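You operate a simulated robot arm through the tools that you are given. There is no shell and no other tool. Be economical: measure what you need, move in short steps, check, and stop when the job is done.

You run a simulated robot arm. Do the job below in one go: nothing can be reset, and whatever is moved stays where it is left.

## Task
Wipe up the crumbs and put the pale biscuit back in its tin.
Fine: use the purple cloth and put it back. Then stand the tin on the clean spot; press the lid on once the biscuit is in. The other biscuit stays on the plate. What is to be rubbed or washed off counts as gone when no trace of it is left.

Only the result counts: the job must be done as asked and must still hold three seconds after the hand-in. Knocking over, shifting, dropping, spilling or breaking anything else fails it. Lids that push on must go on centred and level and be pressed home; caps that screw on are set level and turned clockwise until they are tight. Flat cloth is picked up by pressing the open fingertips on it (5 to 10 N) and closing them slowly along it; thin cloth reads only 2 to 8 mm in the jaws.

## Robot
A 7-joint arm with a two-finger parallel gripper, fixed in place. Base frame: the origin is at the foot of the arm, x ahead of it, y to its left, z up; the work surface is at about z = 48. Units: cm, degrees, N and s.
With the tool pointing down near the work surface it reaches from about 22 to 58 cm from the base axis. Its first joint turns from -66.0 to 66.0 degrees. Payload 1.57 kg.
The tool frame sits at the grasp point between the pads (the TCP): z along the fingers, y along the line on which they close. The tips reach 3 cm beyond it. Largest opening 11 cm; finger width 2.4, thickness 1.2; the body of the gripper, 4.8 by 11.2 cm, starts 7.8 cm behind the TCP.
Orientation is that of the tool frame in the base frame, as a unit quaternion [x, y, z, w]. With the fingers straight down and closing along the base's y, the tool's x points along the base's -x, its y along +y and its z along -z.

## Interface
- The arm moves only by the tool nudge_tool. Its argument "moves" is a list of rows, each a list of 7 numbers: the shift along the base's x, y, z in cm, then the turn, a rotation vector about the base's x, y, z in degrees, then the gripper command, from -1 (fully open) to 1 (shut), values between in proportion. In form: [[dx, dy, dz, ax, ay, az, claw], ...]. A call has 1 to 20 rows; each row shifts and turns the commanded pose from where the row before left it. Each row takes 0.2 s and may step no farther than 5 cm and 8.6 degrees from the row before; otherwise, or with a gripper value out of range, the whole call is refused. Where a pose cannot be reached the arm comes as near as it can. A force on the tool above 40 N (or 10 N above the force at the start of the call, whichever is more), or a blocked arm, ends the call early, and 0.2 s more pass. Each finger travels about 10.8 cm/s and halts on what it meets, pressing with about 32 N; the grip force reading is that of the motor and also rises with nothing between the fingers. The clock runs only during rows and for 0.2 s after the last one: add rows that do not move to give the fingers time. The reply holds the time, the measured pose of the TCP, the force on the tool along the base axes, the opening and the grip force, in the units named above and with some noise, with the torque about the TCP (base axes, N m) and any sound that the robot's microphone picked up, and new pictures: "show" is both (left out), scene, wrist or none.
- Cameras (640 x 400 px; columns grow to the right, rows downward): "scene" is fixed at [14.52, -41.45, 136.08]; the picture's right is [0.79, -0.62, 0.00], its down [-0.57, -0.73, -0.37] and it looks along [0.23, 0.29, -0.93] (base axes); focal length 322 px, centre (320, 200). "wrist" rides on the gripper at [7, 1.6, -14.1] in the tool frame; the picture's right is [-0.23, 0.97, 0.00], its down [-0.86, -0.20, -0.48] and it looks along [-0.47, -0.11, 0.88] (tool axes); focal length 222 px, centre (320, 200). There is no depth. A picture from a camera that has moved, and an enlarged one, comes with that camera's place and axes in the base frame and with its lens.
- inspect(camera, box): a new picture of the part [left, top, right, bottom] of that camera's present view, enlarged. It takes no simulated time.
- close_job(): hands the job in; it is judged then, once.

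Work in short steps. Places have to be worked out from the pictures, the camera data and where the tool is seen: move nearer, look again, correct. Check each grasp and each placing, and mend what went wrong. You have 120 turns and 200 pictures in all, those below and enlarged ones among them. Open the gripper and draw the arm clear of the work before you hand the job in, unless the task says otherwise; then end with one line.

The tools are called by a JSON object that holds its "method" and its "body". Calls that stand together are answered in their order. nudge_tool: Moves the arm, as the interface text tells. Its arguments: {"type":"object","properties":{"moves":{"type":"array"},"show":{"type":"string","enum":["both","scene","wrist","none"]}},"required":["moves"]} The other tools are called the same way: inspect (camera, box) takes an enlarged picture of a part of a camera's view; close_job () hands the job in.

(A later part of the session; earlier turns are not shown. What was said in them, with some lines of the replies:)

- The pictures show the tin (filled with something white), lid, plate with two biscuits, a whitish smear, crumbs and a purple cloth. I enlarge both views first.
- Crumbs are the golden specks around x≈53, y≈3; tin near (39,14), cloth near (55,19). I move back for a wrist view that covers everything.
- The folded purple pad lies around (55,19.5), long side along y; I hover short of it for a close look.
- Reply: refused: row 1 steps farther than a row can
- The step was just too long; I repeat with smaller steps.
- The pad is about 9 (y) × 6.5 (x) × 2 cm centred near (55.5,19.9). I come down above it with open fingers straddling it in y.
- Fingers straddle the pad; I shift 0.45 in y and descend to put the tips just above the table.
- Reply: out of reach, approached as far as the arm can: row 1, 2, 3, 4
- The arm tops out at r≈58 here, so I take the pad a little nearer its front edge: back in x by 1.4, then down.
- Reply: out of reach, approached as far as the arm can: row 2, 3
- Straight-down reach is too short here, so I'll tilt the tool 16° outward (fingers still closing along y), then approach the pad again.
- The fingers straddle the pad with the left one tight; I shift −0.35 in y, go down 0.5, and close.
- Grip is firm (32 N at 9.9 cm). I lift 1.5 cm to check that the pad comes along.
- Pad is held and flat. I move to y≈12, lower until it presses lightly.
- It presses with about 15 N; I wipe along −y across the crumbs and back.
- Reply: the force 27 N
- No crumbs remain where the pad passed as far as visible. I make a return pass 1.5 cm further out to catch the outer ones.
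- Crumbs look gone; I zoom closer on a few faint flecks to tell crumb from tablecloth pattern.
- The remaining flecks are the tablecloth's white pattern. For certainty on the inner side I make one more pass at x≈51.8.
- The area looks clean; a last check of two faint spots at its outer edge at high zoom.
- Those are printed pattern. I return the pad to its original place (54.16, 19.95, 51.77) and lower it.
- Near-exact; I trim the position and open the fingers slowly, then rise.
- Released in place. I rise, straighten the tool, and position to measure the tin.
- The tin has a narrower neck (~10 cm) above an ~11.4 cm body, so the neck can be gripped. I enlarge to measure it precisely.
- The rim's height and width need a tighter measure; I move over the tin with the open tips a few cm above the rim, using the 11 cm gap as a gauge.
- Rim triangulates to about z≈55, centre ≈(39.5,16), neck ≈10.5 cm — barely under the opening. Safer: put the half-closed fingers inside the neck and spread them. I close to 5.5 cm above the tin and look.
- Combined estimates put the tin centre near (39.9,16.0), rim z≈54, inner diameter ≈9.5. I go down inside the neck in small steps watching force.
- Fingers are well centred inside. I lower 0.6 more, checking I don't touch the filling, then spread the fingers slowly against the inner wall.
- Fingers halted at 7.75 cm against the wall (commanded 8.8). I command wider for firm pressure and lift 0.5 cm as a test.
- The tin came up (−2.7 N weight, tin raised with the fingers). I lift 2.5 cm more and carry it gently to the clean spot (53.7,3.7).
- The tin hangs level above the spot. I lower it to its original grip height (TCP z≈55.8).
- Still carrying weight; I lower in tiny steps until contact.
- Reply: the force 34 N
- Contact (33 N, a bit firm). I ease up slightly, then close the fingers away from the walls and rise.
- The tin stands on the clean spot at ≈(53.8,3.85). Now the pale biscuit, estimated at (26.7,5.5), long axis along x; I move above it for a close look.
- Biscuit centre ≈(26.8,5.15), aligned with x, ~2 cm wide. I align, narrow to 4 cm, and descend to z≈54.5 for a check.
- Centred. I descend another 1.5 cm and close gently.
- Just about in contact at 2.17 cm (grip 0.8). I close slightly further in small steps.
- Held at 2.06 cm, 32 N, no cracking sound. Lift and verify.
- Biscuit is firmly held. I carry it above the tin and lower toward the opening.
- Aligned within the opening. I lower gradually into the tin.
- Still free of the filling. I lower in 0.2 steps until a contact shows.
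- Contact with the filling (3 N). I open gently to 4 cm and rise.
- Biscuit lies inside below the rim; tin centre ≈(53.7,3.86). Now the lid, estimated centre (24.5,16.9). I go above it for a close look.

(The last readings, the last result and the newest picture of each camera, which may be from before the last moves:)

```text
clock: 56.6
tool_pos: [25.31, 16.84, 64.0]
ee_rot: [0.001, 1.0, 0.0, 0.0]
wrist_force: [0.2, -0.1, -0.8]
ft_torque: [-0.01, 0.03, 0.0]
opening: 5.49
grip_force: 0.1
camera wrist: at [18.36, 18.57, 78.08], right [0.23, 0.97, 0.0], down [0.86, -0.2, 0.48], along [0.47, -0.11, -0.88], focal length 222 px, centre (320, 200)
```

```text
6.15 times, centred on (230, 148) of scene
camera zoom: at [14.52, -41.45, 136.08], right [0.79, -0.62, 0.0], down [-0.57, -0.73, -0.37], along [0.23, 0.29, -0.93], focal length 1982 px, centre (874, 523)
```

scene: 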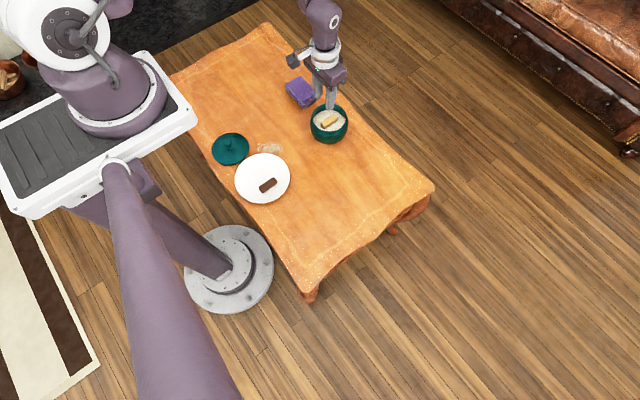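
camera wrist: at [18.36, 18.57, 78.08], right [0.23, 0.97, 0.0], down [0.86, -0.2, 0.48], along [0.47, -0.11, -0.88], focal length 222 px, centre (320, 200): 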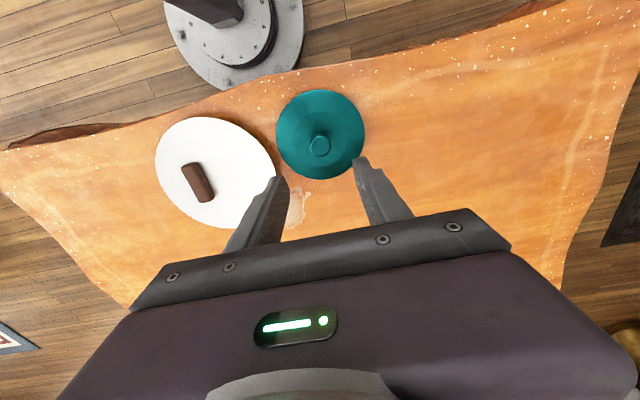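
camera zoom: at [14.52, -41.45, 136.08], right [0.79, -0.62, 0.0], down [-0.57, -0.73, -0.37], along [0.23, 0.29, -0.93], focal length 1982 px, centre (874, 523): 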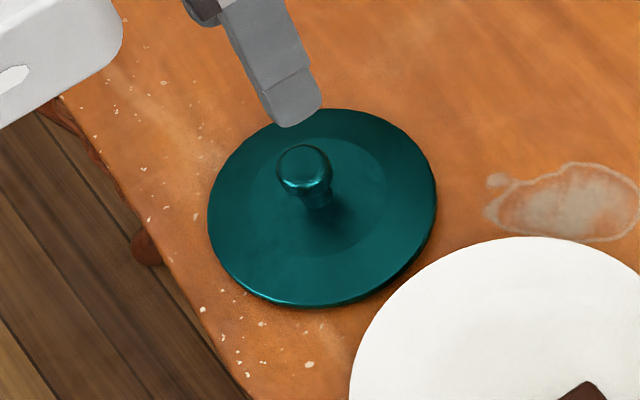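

Lid centre ≈(24.5,17.15), knob cap ≈2.4 cm wide, top z≈53. I align over the knob and descend partway with the fingers at 5.5 cm.

{"method": "nudge_tool", "body": {"moves": [[-0.8, 0.3, -2, 0, 0, 0, 0], [0, 0, -3, 0, 0, 0, 0], [0, 0, -2.5, 0, 0, 0, 0], [0, 0, 0, 0, 0, 0, 0]], "show": "wrist"}}

{"method": "inspect", "body": {"camera": "wrist", "box": [220, 80, 420, 240]}}

{"method": "inspect", "body": {"camera": "scene", "box": [190, 115, 270, 180]}}

```text
clock: 57.6
tool_pos: [24.42, 17.12, 56.46]
ee_rot: [-0.001, 1.0, 0.0, 0.0]
wrist_force: [-0.7, 0.4, -0.2]
ft_torque: [0.0, -0.04, 0.0]
opening: 5.5
grip_force: 0.1
camera wrist: at [17.44, 18.82, 70.54], right [0.23, 0.97, 0.0], down [0.86, -0.2, 0.48], along [0.47, -0.11, -0.88], focal length 222 px, centre (320, 200)
```

wrist: 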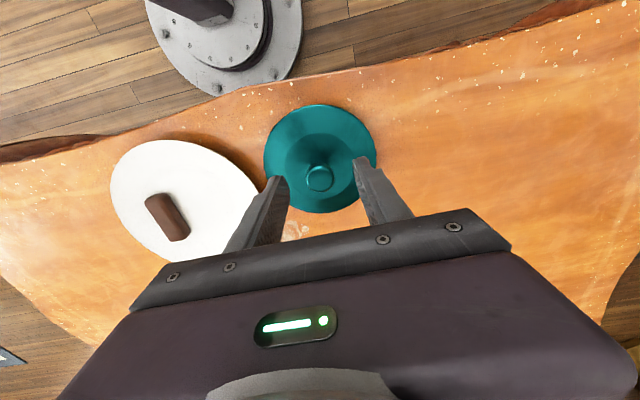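

```text
2.50 times, centred on (320, 160) of wrist
camera zoom: at [17.44, 18.82, 70.54], right [0.23, 0.97, 0.0], down [0.86, -0.2, 0.48], along [0.47, -0.11, -0.88], focal length 555 px, centre (320, 300)
```

zoom: 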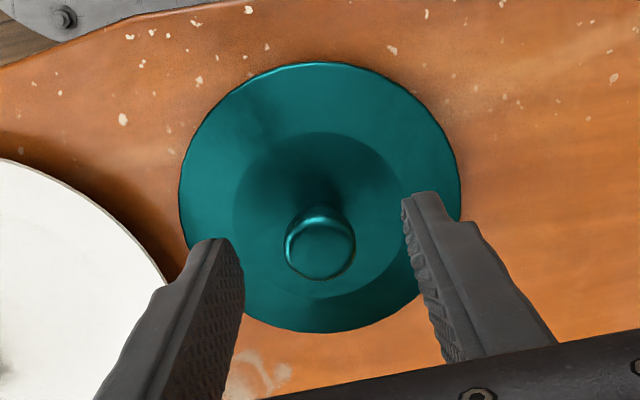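

```text
6.15 times, centred on (230, 148) of scene
camera zoom: at [14.52, -41.45, 136.08], right [0.79, -0.62, 0.0], down [-0.57, -0.73, -0.37], along [0.23, 0.29, -0.93], focal length 1982 px, centre (874, 523)
```

zoom: 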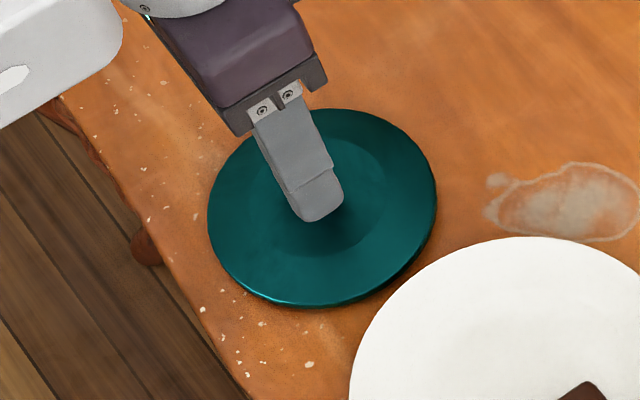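

Near/far edges give lid centre x≈25.0. I shift +0.55 in x, descend 2.3 cm beside the knob and close lightly to centre in y.

{"method": "nudge_tool", "body": {"moves": [[0.55, 0, -0.8, 0, 0, 0, 0], [0, 0, -0.8, 0, 0, 0, 0], [0, 0, -0.5, 0, 0, 0, 0], [0, 0, 0, 0, 0, 0, 0.3], [0, 0, 0, 0, 0, 0, 0.45], [0, 0, 0, 0, 0, 0, 0.55], [0, 0, 0, 0, 0, 0, 0.6], [0, 0, 0, 0, 0, 0, 0.6]], "show": "wrist"}}

{"method": "inspect", "body": {"camera": "wrist", "box": [220, 80, 420, 240]}}

```text
clock: 59.4
tool_pos: [24.96, 17.19, 54.59]
ee_rot: [0.0, 1.0, 0.0, -0.001]
wrist_force: [-1.0, -0.3, 0.4]
ft_torque: [-0.01, 0.0, -0.03]
opening: 2.35
grip_force: 32.2
camera wrist: at [18.04, 18.8, 68.56], right [0.23, 0.97, 0.0], down [0.86, -0.2, 0.48], along [0.47, -0.11, -0.88], focal length 222 px, centre (320, 200)
```

wrist: 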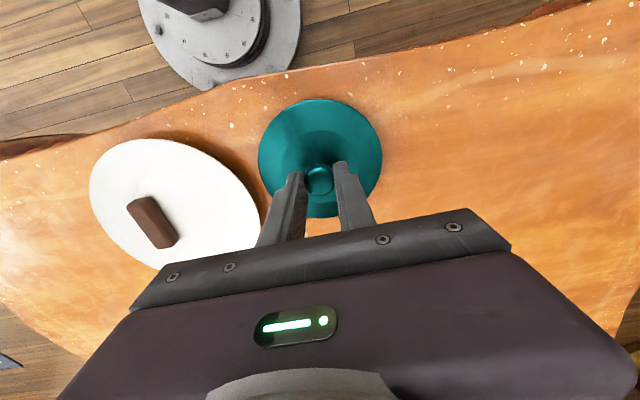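

```text
2.50 times, centred on (320, 160) of wrist
camera zoom: at [18.04, 18.8, 68.56], right [0.23, 0.97, 0.0], down [0.86, -0.2, 0.48], along [0.47, -0.11, -0.88], focal length 555 px, centre (320, 300)
```

zoom: 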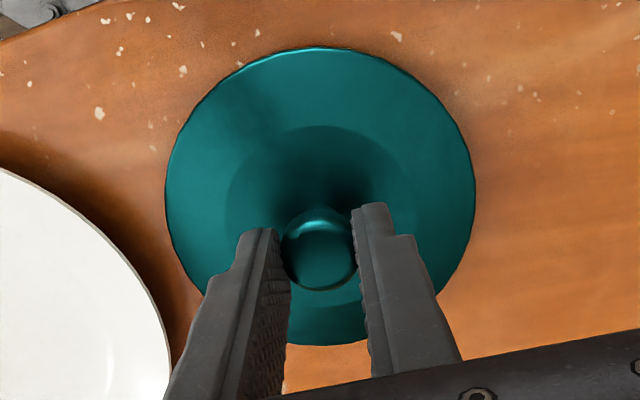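

Knob is gripped at 2.35 cm with y centred at 17.19. To also centre in x (lid and tin), I release, rise and turn the gripper 90°.

{"method": "nudge_tool", "body": {"moves": [[0, 0, 0, 0, 0, 0, 0.3], [0, 0, 0, 0, 0, 0, 0], [0, 0, 2, 0, 0, 0, 0], [0, 0, 4, 0, 0, 0, 0], [0, 0, 2, 0, 0, 8.5, 0], [0, 0, 0, 0, 0, 8.5, 0], [0, 0, 0, 0, 0, 8.5, 0], [0, 0, 0, 0, 0, 8.5, 0], [0, 0, 0, 0, 0, 8.5, 0], [0, 0, 0, 0, 0, 8.5, 0], [0, 0, 0, 0, 0, 8.5, 0], [0, 0, 0, 0, 0, 8.5, 0], [0, 0, 0, 0, 0, 8.5, 0], [0, 0, 0, 0, 0, 8.5, 0], [0, 0, 0, 0, 0, 5, 0], [0, 0, 0, 0, 0, 0, 0]], "show": "wrist"}}

```text
clock: 62.8
tool_pos: [24.98, 17.22, 62.53]
ee_rot: [0.708, -0.706, 0.0, 0.001]
wrist_force: [-0.2, -0.1, -1.0]
ft_torque: [0.0, -0.01, -0.01]
opening: 5.52
grip_force: 0.1
camera wrist: at [23.42, 10.22, 76.56], right [-0.97, 0.23, 0.0], down [0.2, 0.86, 0.48], along [0.11, 0.47, -0.88], focal length 222 px, centre (320, 200)
```

wrist: 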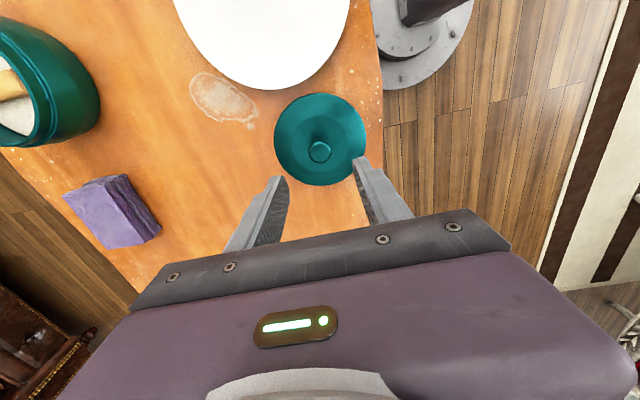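

Turned fine. I go to the tin with fingers at 6.6 cm along x, hovering above it.

{"method": "nudge_tool", "body": {"moves": [[2, -1, 1.5, 0, 0, 0, 0], [4, -2, 0, 0, 0, 0, 0], [4.4, -2, 0, 0, 0, 0, 0], [4.4, -2, 0, 0, 0, 0, -0.2], [4.4, -2, 0, 0, 0, 0, -0.2], [4.4, -2, 0, 0, 0, 0, -0.2], [4, -1.6, 0, 0, 0, 0, -0.2], [1.1, -0.75, 0, 0, 0, 0, -0.2], [0, 0, -3.5, 0, 0, 0, -0.2], [0, 0, 0, 0, 0, 0, -0.2]], "show": "wrist"}}

{"method": "inspect", "body": {"camera": "wrist", "box": [220, 80, 420, 240]}}

{"method": "inspect", "body": {"camera": "scene", "box": [285, 80, 375, 150]}}

```text
clock: 65.0
tool_pos: [53.65, 3.82, 60.58]
ee_rot: [0.707, -0.707, 0.0, 0.0]
wrist_force: [-0.2, -0.7, -0.4]
ft_torque: [0.02, 0.01, -0.01]
opening: 6.61
grip_force: 0.0
camera wrist: at [52.14, -3.18, 74.66], right [-0.97, 0.23, 0.0], down [0.2, 0.86, 0.48], along [0.11, 0.47, -0.88], focal length 222 px, centre (320, 200)
```

wrist: 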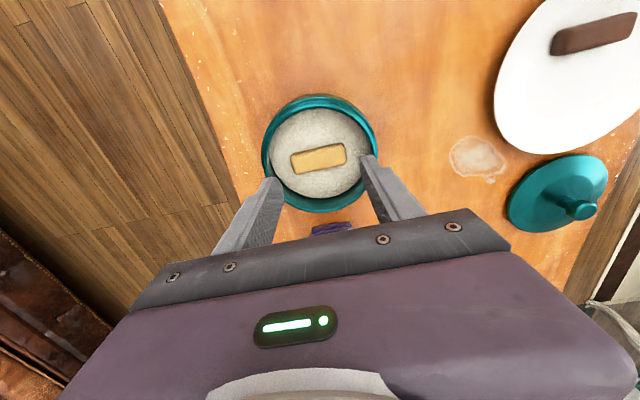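

```text
2.50 times, centred on (320, 160) of wrist
camera zoom: at [52.14, -3.18, 74.66], right [-0.97, 0.23, 0.0], down [0.2, 0.86, 0.48], along [0.11, 0.47, -0.88], focal length 555 px, centre (320, 300)
```

zoom: 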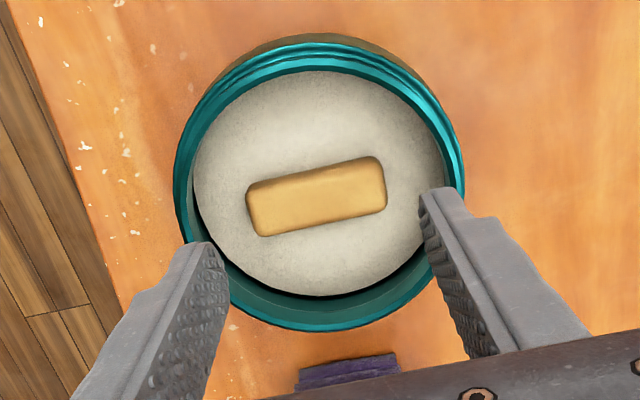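

```text
5.71 times, centred on (330, 115) of scene
camera zoom: at [14.51, -41.45, 136.08], right [0.79, -0.62, 0.0], down [-0.57, -0.73, -0.37], along [0.23, 0.29, -0.93], focal length 1841 px, centre (263, 686)
```

zoom: 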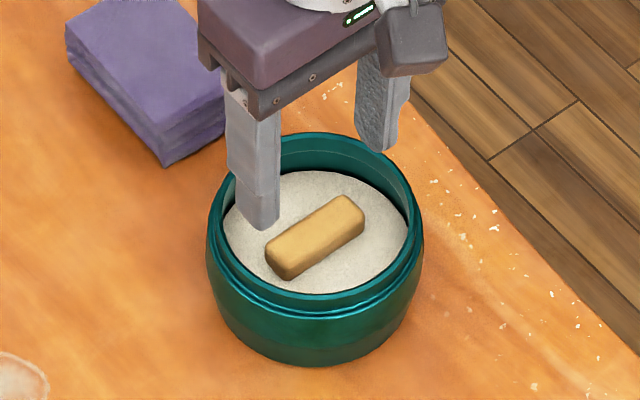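

Vision from this side gives the tin centre at (53.65,3.83), matching the other view, so no need to touch it. Back to the lid with this orientation to take the knob along x.

{"method": "nudge_tool", "body": {"moves": [[0, 0, 3.5, 0, 0, 0, -0.2], [-1.1, 0.75, 0, 0, 0, 0, -0.2], [-4, 1.6, 0, 0, 0, 0, 0], [-4.4, 2, 0, 0, 0, 0, 0], [-4.4, 2, 0, 0, 0, 0, 0], [-4.4, 2, 0, 0, 0, 0, 0], [-4.4, 2, 0, 0, 0, 0, 0], [-4, 2, 0, 0, 0, 0, 0], [-1.95, 1, -1.5, 0, 0, 0, 0], [0, 0, -3, 0, 0, 0, 0], [0, 0, -2.5, 0, 0, 0, 0], [0, 0, 0, 0, 0, 0, 0]], "show": "wrist"}}

{"method": "inspect", "body": {"camera": "wrist", "box": [220, 80, 420, 240]}}

```text
clock: 67.6
tool_pos: [25.07, 16.97, 57.0]
ee_rot: [0.707, -0.707, 0.0, 0.001]
wrist_force: [0.2, 0.0, -0.4]
ft_torque: [0.0, -0.01, 0.01]
opening: 5.51
grip_force: 0.0
camera wrist: at [23.49, 10.14, 71.09], right [-0.97, 0.23, 0.0], down [0.2, 0.86, 0.48], along [0.11, 0.47, -0.88], focal length 222 px, centre (320, 200)
```

wrist: 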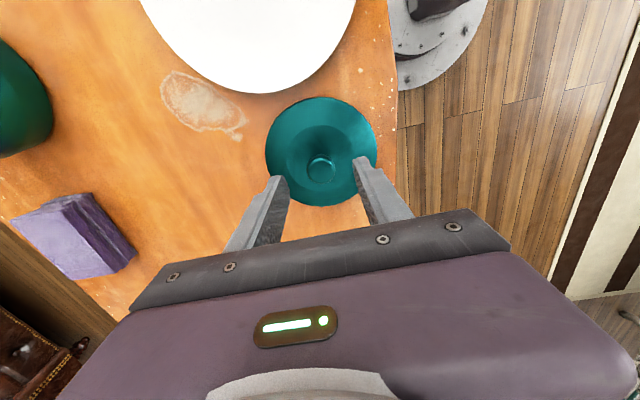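

```text
2.50 times, centred on (320, 160) of wrist
camera zoom: at [23.49, 10.14, 71.09], right [-0.97, 0.23, 0.0], down [0.2, 0.86, 0.48], along [0.11, 0.47, -0.88], focal length 555 px, centre (320, 300)
```

zoom: 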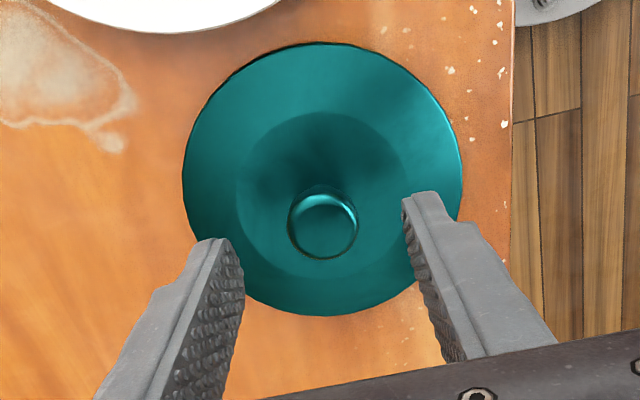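

Lid centre y ≈17.17 again. I shift +0.2 in y, descend and close on the knob.

{"method": "nudge_tool", "body": {"moves": [[0, 0.2, -1, 0, 0, 0, 0], [0, 0, -1, 0, 0, 0, 0], [0, 0, -0.7, 0, 0, 0, 0], [0, 0, 0, 0, 0, 0, 0.3], [0, 0, 0, 0, 0, 0, 0.5], [0, 0, 0, 0, 0, 0, 0.57], [0, 0, 0, 0, 0, 0, 0.65], [0, 0, 0, 0, 0, 0, 0.65]], "show": "none"}}

```text
clock: 69.4
tool_pos: [24.95, 17.31, 54.31]
ee_rot: [-0.707, 0.707, 0.0, 0.0]
wrist_force: [-0.1, -0.5, -0.6]
ft_torque: [0.04, 0.03, -0.01]
opening: 2.45
grip_force: 32.6
```

Knob gripped (2.45 cm, 32 N). Lift and check the lid hangs level.

{"method": "nudge_tool", "body": {"moves": [[0, 0, 0.5, 0, 0, 0, 0.7], [0, 0, 2, 0, 0, 0, 0.7], [0, 0, 4, 0, 0, 0, 0.7], [0, 0, 3, 0, 0, 0, 0.7], [0, 0, 0, 0, 0, 0, 0.7]], "show": "both"}}

{"method": "inspect", "body": {"camera": "wrist", "box": [220, 80, 420, 240]}}

{"method": "inspect", "body": {"camera": "scene", "box": [190, 100, 280, 180]}}

```text
clock: 70.6
tool_pos: [25.1, 17.3, 63.75]
ee_rot: [-0.707, 0.707, 0.0, 0.0]
wrist_force: [-0.1, 0.6, -1.0]
ft_torque: [0.01, -0.01, -0.03]
opening: 2.43
grip_force: 31.7
camera wrist: at [23.47, 10.38, 77.81], right [-0.97, 0.23, 0.0], down [0.2, 0.86, 0.48], along [0.11, 0.47, -0.88], focal length 222 px, centre (320, 200)
```

scene: 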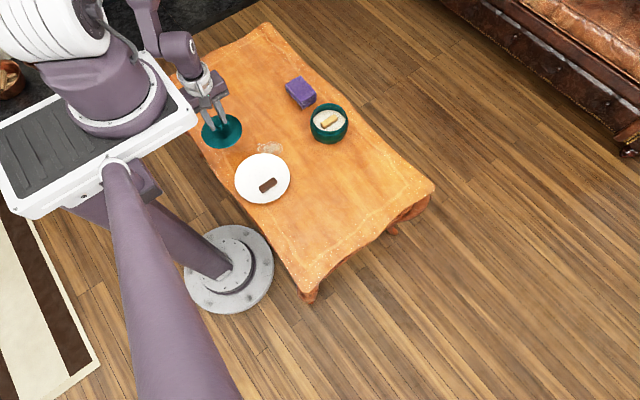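
wrist: 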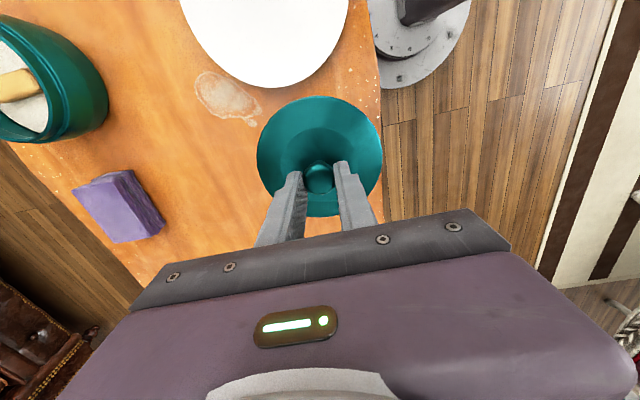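

```text
2.50 times, centred on (320, 160) of wrist
camera zoom: at [23.47, 10.38, 77.81], right [-0.97, 0.23, 0.0], down [0.2, 0.86, 0.48], along [0.11, 0.47, -0.88], focal length 555 px, centre (320, 300)
```

zoom: 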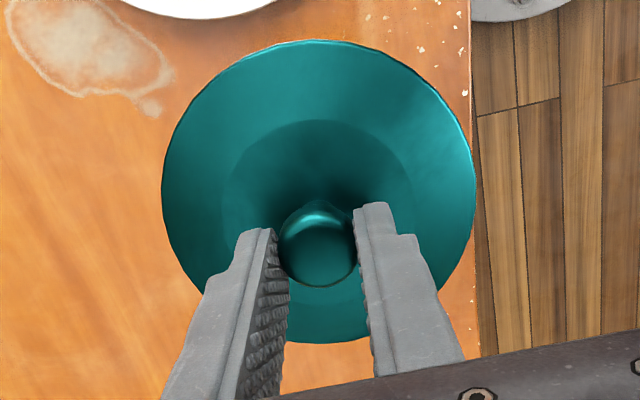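

```text
5.00 times, centred on (235, 140) of scene
camera zoom: at [14.52, -41.45, 136.08], right [0.79, -0.62, 0.0], down [-0.57, -0.73, -0.37], along [0.23, 0.29, -0.93], focal length 1611 px, centre (745, 500)
```

zoom: 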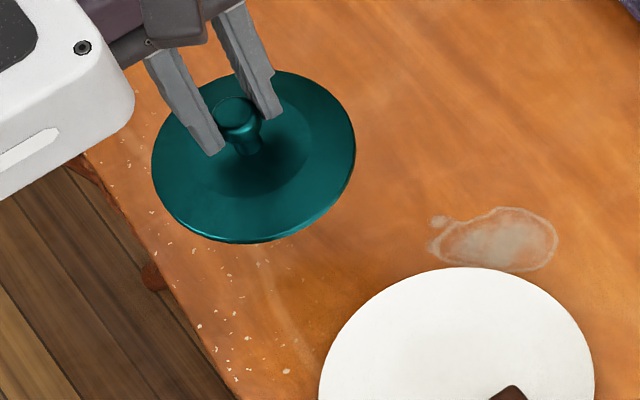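

Lid hangs level, about 0.1 cm toward −y from the TCP. I carry it above the tin, aiming for TCP (53.65,3.95).

{"method": "nudge_tool", "body": {"moves": [[2, -1, 2, 0, 0, 0, 0.7], [4, -2, 0, 0, 0, 0, 0.7], [4.4, -2, 0, 0, 0, 0, 0.7], [4.4, -2, 0, 0, 0, 0, 0.7], [4.4, -2, 0, 0, 0, 0, 0.7], [4.4, -2, 0, 0, 0, 0, 0.7], [4, -1.6, 0, 0, 0, 0, 0.7], [1, -0.7, 0, 0, 0, 0, 0.7], [0, 0, -1.7, 0, 0, 0, 0.7], [0, 0, 0, 0, 0, 0, 0.7], [0, 0, 0, 0, 0, 0, 0.7]], "show": "both"}}

{"method": "inspect", "body": {"camera": "scene", "box": [285, 70, 375, 150]}}

```text
clock: 73.0
tool_pos: [53.64, 3.86, 64.16]
ee_rot: [-0.707, 0.707, 0.0, 0.0]
wrist_force: [-0.3, 0.7, -1.1]
ft_torque: [0.01, -0.03, -0.03]
opening: 2.45
grip_force: 32.0
camera wrist: at [52.12, -3.02, 78.19], right [-0.97, 0.23, 0.0], down [0.2, 0.86, 0.48], along [0.11, 0.47, -0.88], focal length 222 px, centre (320, 200)
```

scene: 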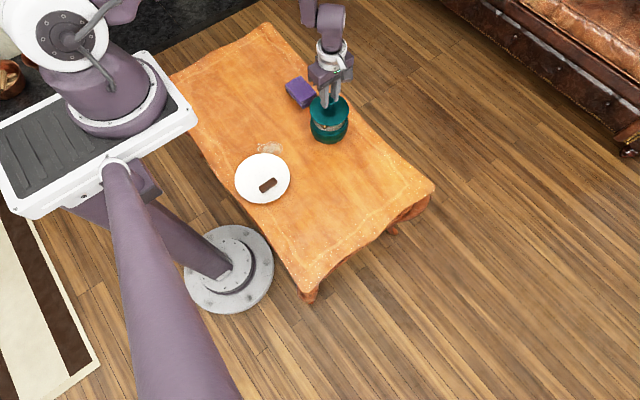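
wrist: 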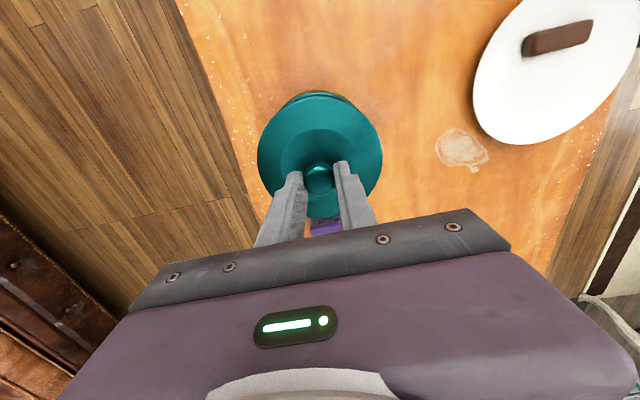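

```text
5.00 times, centred on (330, 110) of scene
camera zoom: at [14.52, -41.45, 136.08], right [0.79, -0.62, 0.0], down [-0.57, -0.73, -0.37], along [0.23, 0.29, -0.93], focal length 1611 px, centre (270, 650)
```

zoom: 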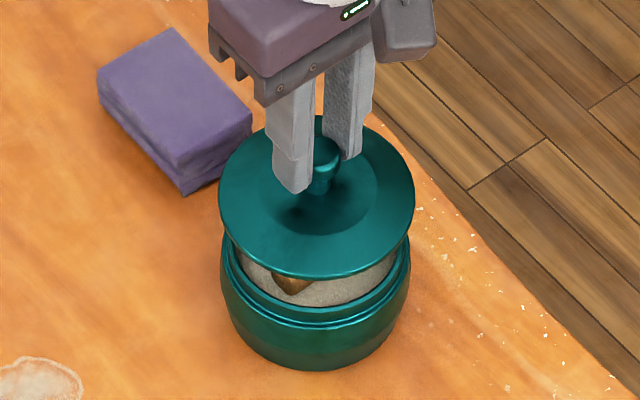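

Nicely above. I shift +0.08 in y and lower to just above the rim.

{"method": "nudge_tool", "body": {"moves": [[0, 0.08, -1, 0, 0, 0, 0.7], [0, 0, -1, 0, 0, 0, 0.7], [0, 0, -0.5, 0, 0, 0, 0.7], [0, 0, 0, 0, 0, 0, 0.7]], "show": "wrist"}}

{"method": "inspect", "body": {"camera": "scene", "box": [290, 80, 370, 150]}}

{"method": "inspect", "body": {"camera": "wrist", "box": [240, 70, 400, 230]}}

```text
clock: 74.0
tool_pos: [53.68, 4.06, 61.44]
ee_rot: [0.707, -0.707, 0.0, 0.0]
wrist_force: [-0.4, -0.2, -0.7]
ft_torque: [-0.02, 0.0, 0.05]
opening: 2.45
grip_force: 32.5
camera wrist: at [52.1, -2.92, 75.67], right [-0.97, 0.23, 0.0], down [0.2, 0.86, 0.48], along [0.11, 0.47, -0.88], focal length 222 px, centre (320, 200)
```

wrist: 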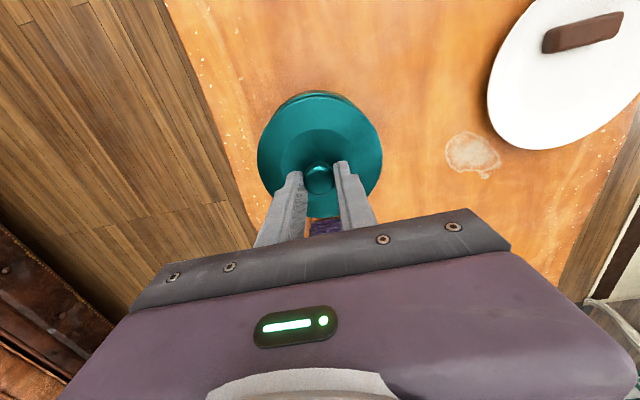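

```text
5.71 times, centred on (330, 115) of scene
camera zoom: at [14.52, -41.45, 136.08], right [0.79, -0.62, 0.0], down [-0.57, -0.73, -0.37], along [0.23, 0.29, -0.93], focal length 1841 px, centre (263, 686)
```

zoom: 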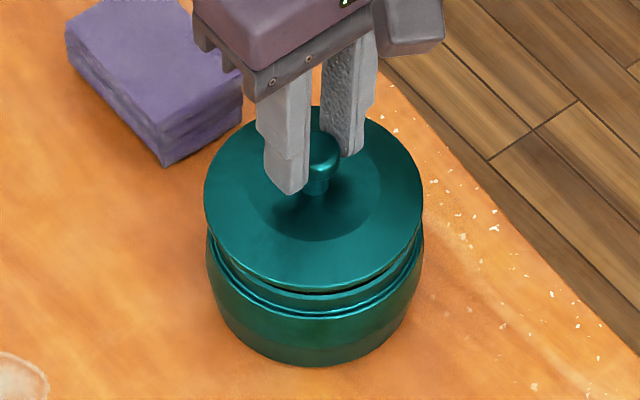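

```text
2.50 times, centred on (320, 150) of wrist
camera zoom: at [52.1, -2.92, 75.67], right [-0.97, 0.23, 0.0], down [0.2, 0.86, 0.48], along [0.11, 0.47, -0.88], focal length 555 px, centre (320, 325)
```

zoom: 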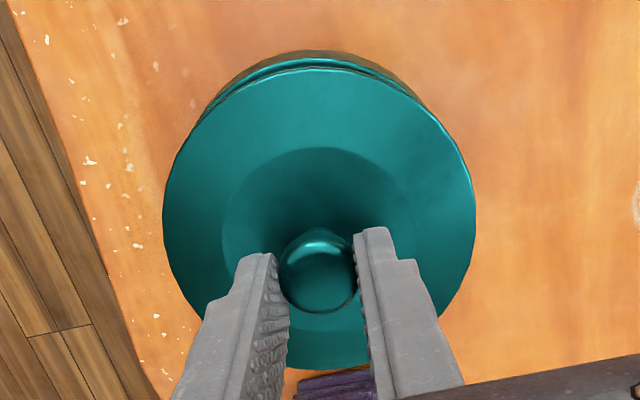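

Aligned. I lower in small steps until the lid meets the neck.

{"method": "nudge_tool", "body": {"moves": [[0, 0, -0.3, 0, 0, 0, 0.7], [0, 0, -0.3, 0, 0, 0, 0.7], [0, 0, -0.2, 0, 0, 0, 0.7], [0, 0, -0.2, 0, 0, 0, 0.7], [0, 0, 0, 0, 0, 0, 0.7]], "show": "none"}}

```text
clock: 75.2
tool_pos: [53.65, 4.08, 60.45]
ee_rot: [0.707, -0.707, -0.001, 0.0]
wrist_force: [0.1, 0.2, 0.0]
ft_torque: [0.02, -0.03, 0.03]
opening: 2.45
grip_force: 31.8
```

{"method": "nudge_tool", "body": {"moves": [[0, -0.06, -0.2, 0, 0, 0, 0.7], [0, 0, -0.15, 0, 0, 0, 0.7], [0, 0, -0.15, 0, 0, 0, 0.7], [0, 0, -0.1, 0, 0, 0, 0.7], [0, 0, 0, 0, 0, 0, 0.7]], "show": "none"}}

{"method": "inspect", "body": {"camera": "scene", "box": [295, 85, 365, 145]}}

```text
clock: 76.4
tool_pos: [53.78, 4.09, 60.03]
ee_rot: [-0.707, 0.708, -0.001, 0.0]
wrist_force: [0.8, -4.5, 21.0]
ft_torque: [-0.18, -0.02, 0.01]
opening: 2.47
grip_force: 32.2
heard: snap
```

```text
6.67 times, centred on (330, 115) of scene
camera zoom: at [14.48, -41.46, 136.08], right [0.79, -0.62, 0.0], down [-0.57, -0.73, -0.37], along [0.23, 0.29, -0.93], focal length 2148 px, centre (253, 767)
```

zoom: 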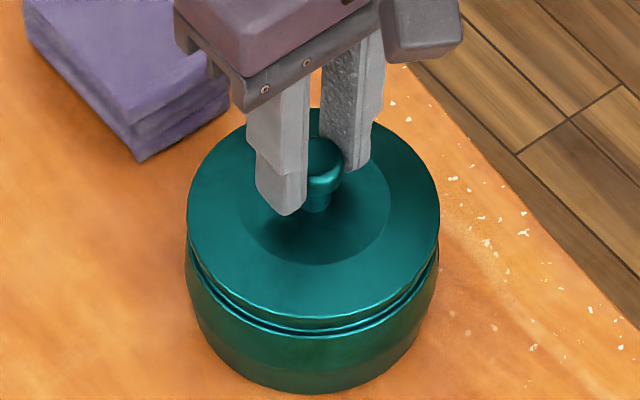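

Heard a snap at 21 N; the lid looks level. I press slightly more to be sure it is home.

{"method": "nudge_tool", "body": {"moves": [[0, 0, -0.06, 0, 0, 0, 0.7], [0, 0, -0.06, 0, 0, 0, 0.7], [0, 0, 0, 0, 0, 0, 0.7]], "show": "none"}}

```text
clock: 77.2
tool_pos: [53.68, 3.96, 59.95]
ee_rot: [0.707, -0.707, 0.002, -0.001]
wrist_force: [4.9, -0.2, 22.0]
ft_torque: [-0.06, -0.1, -0.01]
opening: 2.47
grip_force: 32.3
```

{"method": "nudge_tool", "body": {"moves": [[0, 0, -0.08, 0, 0, 0, 0.7], [0, 0, -0.06, 0, 0, 0, 0.7], [0, 0, 0, 0, 0, 0, 0.7]], "show": "none"}}

{"method": "inspect", "body": {"camera": "scene", "box": [295, 85, 365, 145]}}

```text
clock: 78.0
tool_pos: [53.65, 4.1, 59.72]
ee_rot: [-0.707, 0.707, -0.001, 0.001]
wrist_force: [5.6, -2.5, 22.1]
ft_torque: [-0.11, -0.1, 0.0]
opening: 2.45
grip_force: 32.0
```

```text
6.67 times, centred on (330, 115) of scene
camera zoom: at [14.49, -41.45, 136.08], right [0.79, -0.62, 0.0], down [-0.57, -0.73, -0.37], along [0.23, 0.29, -0.93], focal length 2148 px, centre (253, 767)
```

zoom: 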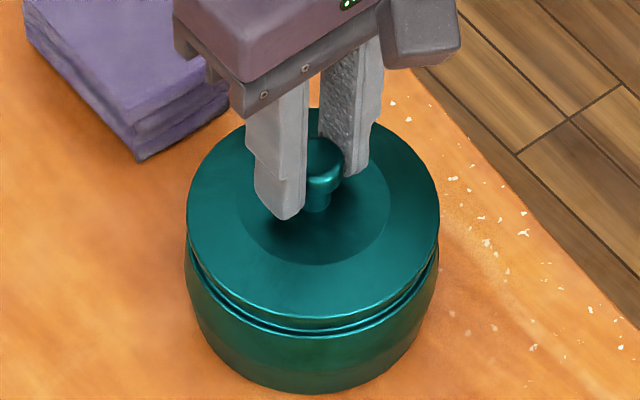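

The lid no longer moves; the fingers only slip on the knob. I release, and will press on the knob top with closed fingertips to confirm it's fully home.

{"method": "nudge_tool", "body": {"moves": [[0, 0, 0.15, 0, 0, 0, 0.7], [0, 0, 0, 0, 0, 0, 0.4], [0, 0, 0, 0, 0, 0, 0], [0, 0, 2, 0, 0, 0, 0], [0, 0, 3, 0, 0, 0, 0.5], [0, 0, 0, 0, 0, 0, 1], [0, 0, 0, 0, 0, 0, 1], [0, -0.1, -1.2, 0, 0, 0, 1], [0, 0, 0, 0, 0, 0, 1]], "show": "wrist"}}

{"method": "inspect", "body": {"camera": "scene", "box": [295, 85, 365, 145]}}

{"method": "inspect", "body": {"camera": "wrist", "box": [240, 70, 400, 230]}}

```text
clock: 80.0
tool_pos: [53.54, 3.89, 63.48]
ee_rot: [-0.707, 0.707, -0.001, 0.0]
wrist_force: [-0.4, -0.2, 0.1]
ft_torque: [0.02, 0.01, 0.02]
opening: 0.02
grip_force: 21.7
camera wrist: at [51.99, -3.03, 77.66], right [-0.97, 0.23, 0.0], down [0.2, 0.86, 0.48], along [0.11, 0.47, -0.88], focal length 222 px, centre (320, 200)
```

wrist: 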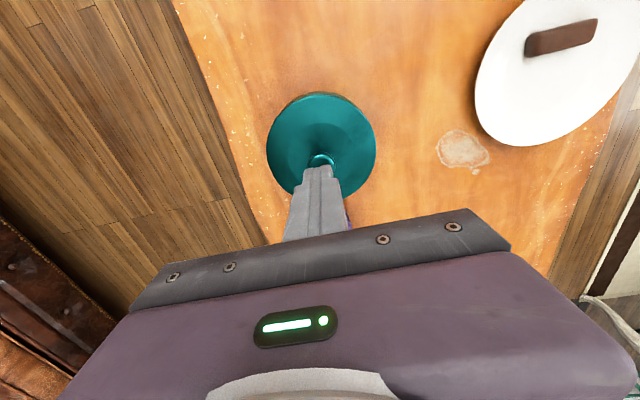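

```text
6.67 times, centred on (330, 115) of scene
camera zoom: at [14.52, -41.45, 136.08], right [0.79, -0.62, 0.0], down [-0.57, -0.73, -0.37], along [0.23, 0.29, -0.93], focal length 2148 px, centre (253, 767)
```

zoom: 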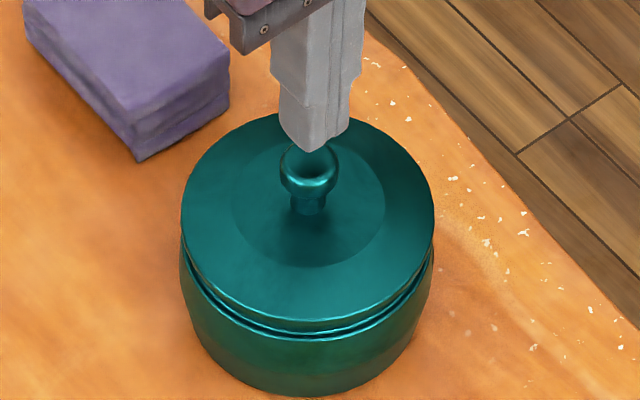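

```text
2.50 times, centred on (320, 150) of wrist
camera zoom: at [51.99, -3.03, 77.66], right [-0.97, 0.23, 0.0], down [0.2, 0.86, 0.48], along [0.11, 0.47, -0.88], focal length 555 px, centre (320, 325)
```

zoom: 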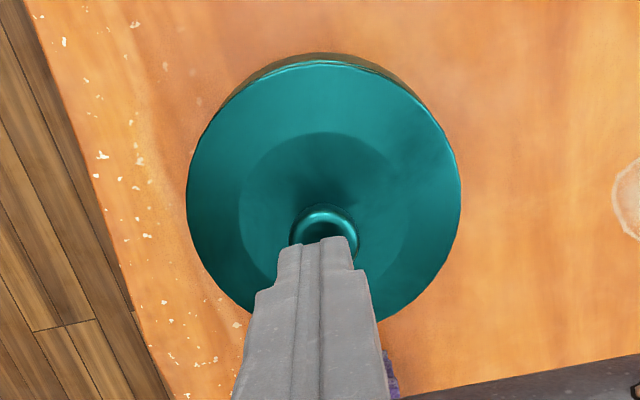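

The tin shifted ~0.3 cm on release but stands square on the spot. I align the closed tips over the knob (x −0.3) and come down gently.

{"method": "nudge_tool", "body": {"moves": [[-0.3, 0, -0.4, 0, 0, 0, 1], [0, 0, -0.4, 0, 0, 0, 1], [0, 0, -0.3, 0, 0, 0, 1], [0, 0, -0.2, 0, 0, 0, 1], [0, 0, 0, 0, 0, 0, 1]], "show": "none"}}

{"method": "inspect", "body": {"camera": "scene", "box": [295, 85, 365, 145]}}

```text
clock: 81.2
tool_pos: [53.36, 4.0, 62.29]
ee_rot: [-0.707, 0.707, 0.0, 0.0]
wrist_force: [-0.8, 0.5, -0.5]
ft_torque: [-0.01, -0.02, 0.0]
opening: 0.01
grip_force: 20.7
```

```text
6.67 times, centred on (330, 115) of scene
camera zoom: at [14.52, -41.45, 136.08], right [0.79, -0.62, 0.0], down [-0.57, -0.73, -0.37], along [0.23, 0.29, -0.93], focal length 2148 px, centre (253, 767)
```

zoom: 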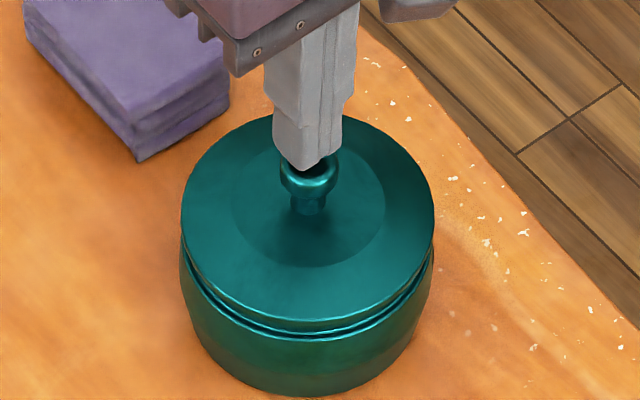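

{"method": "nudge_tool", "body": {"moves": [[0, 0, -0.2, 0, 0, 0, 1], [0, 0, -0.2, 0, 0, 0, 1], [0, 0, -0.15, 0, 0, 0, 1], [0, 0, -0.15, 0, 0, 0, 1], [0, 0, 0, 0, 0, 0, 1]], "show": "none"}}

```text
clock: 82.3
tool_pos: [53.42, 4.02, 61.83]
ee_rot: [-0.707, 0.707, -0.001, 0.0]
wrist_force: [-7.6, 0.3, 18.6]
ft_torque: [0.01, 0.23, 0.01]
opening: 0.0
grip_force: 21.3
stopped in row 5: the force on the tool passed its limit at 43 N (the readings are from after the stop); the commanded pose is now the measured one
```

It took 43 N with no further movement or sound, so the lid is home. I rise and draw clear.

{"method": "nudge_tool", "body": {"moves": [[0, 0, 1, 0, 0, 0, 1], [0, 0, 3, 0, 0, 0, 0.5], [0, 0, 4, 0, 0, 0, 0], [-3, 0, 3, 0, 0, 0, -1], [-4.5, 1, 0, 0, 0, 0, -1], [-4.5, 1, 0, 0, 0, 0, -1], [-3, 1, 0, 0, 0, 0, -1], [0, 0, 0, 0, 0, 0, -1]], "show": "both"}}

{"method": "inspect", "body": {"camera": "scene", "box": [280, 80, 380, 150]}}

{"method": "inspect", "body": {"camera": "scene", "box": [220, 70, 340, 210]}}

```text
clock: 84.1
tool_pos: [38.44, 6.96, 72.86]
ee_rot: [-0.707, 0.707, -0.001, 0.0]
wrist_force: [0.1, 0.6, -0.2]
ft_torque: [0.0, -0.01, 0.01]
opening: 11.0
grip_force: 0.2
camera wrist: at [36.83, 0.0, 86.9], right [-0.97, 0.23, 0.0], down [0.2, 0.86, 0.48], along [0.11, 0.47, -0.88], focal length 222 px, centre (320, 200)
```

scene: 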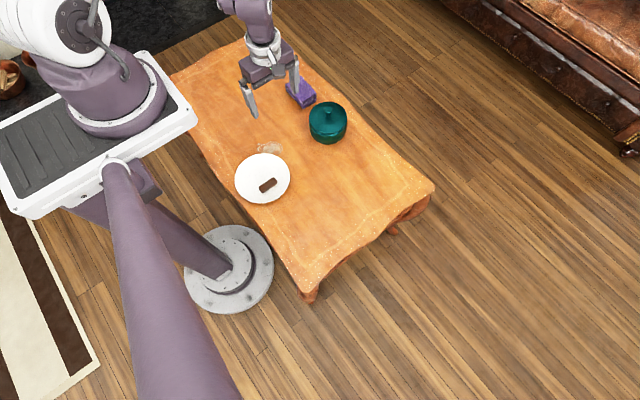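
wrist: 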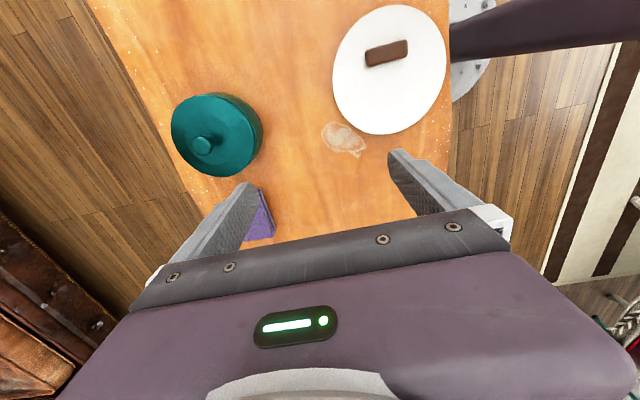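

```text
5.71 times, centred on (330, 115) of scene
camera zoom: at [14.51, -41.45, 136.08], right [0.79, -0.62, 0.0], down [-0.57, -0.73, -0.37], along [0.23, 0.29, -0.93], focal length 1841 px, centre (263, 686)
```

zoom: 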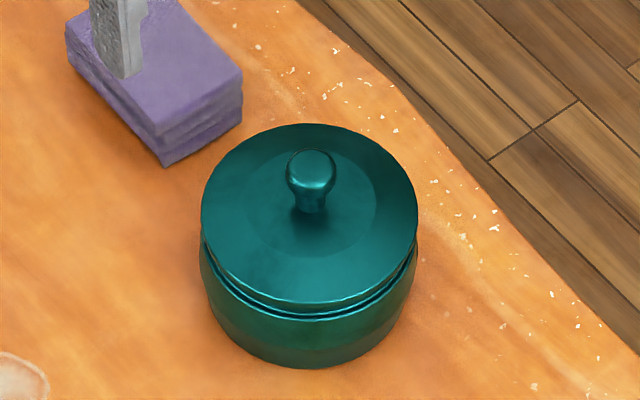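

```text
2.86 times, centred on (280, 140) of scene
camera zoom: at [14.51, -41.45, 136.08], right [0.79, -0.62, 0.0], down [-0.57, -0.73, -0.37], along [0.23, 0.29, -0.93], focal length 920 px, centre (434, 371)
```

zoom: 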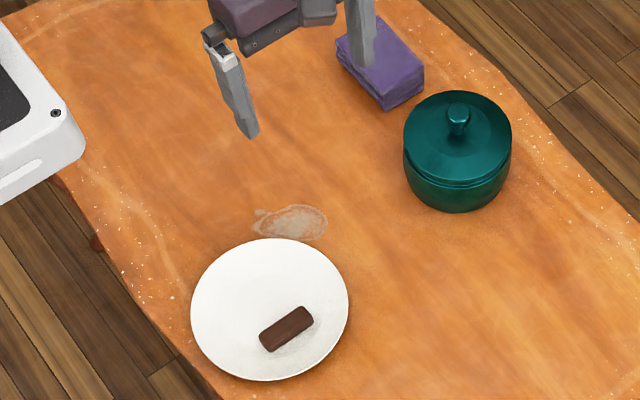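

The lid is level and pressed home, the tin stands on the wiped spot, the cloth is back, and the dark biscuit is untouched. The gripper is open and clear, so I hand in.

{"method": "close_job", "body": {}}

```text
The job is handed in.
```

The crumbs are wiped up, the purple cloth is back in its place, and the tin stands on the clean spot with the pale biscuit inside and the lid pressed on; the other biscuit is still on the plate, and I left the whitish stain beside it alone because you only asked for the crumbs.
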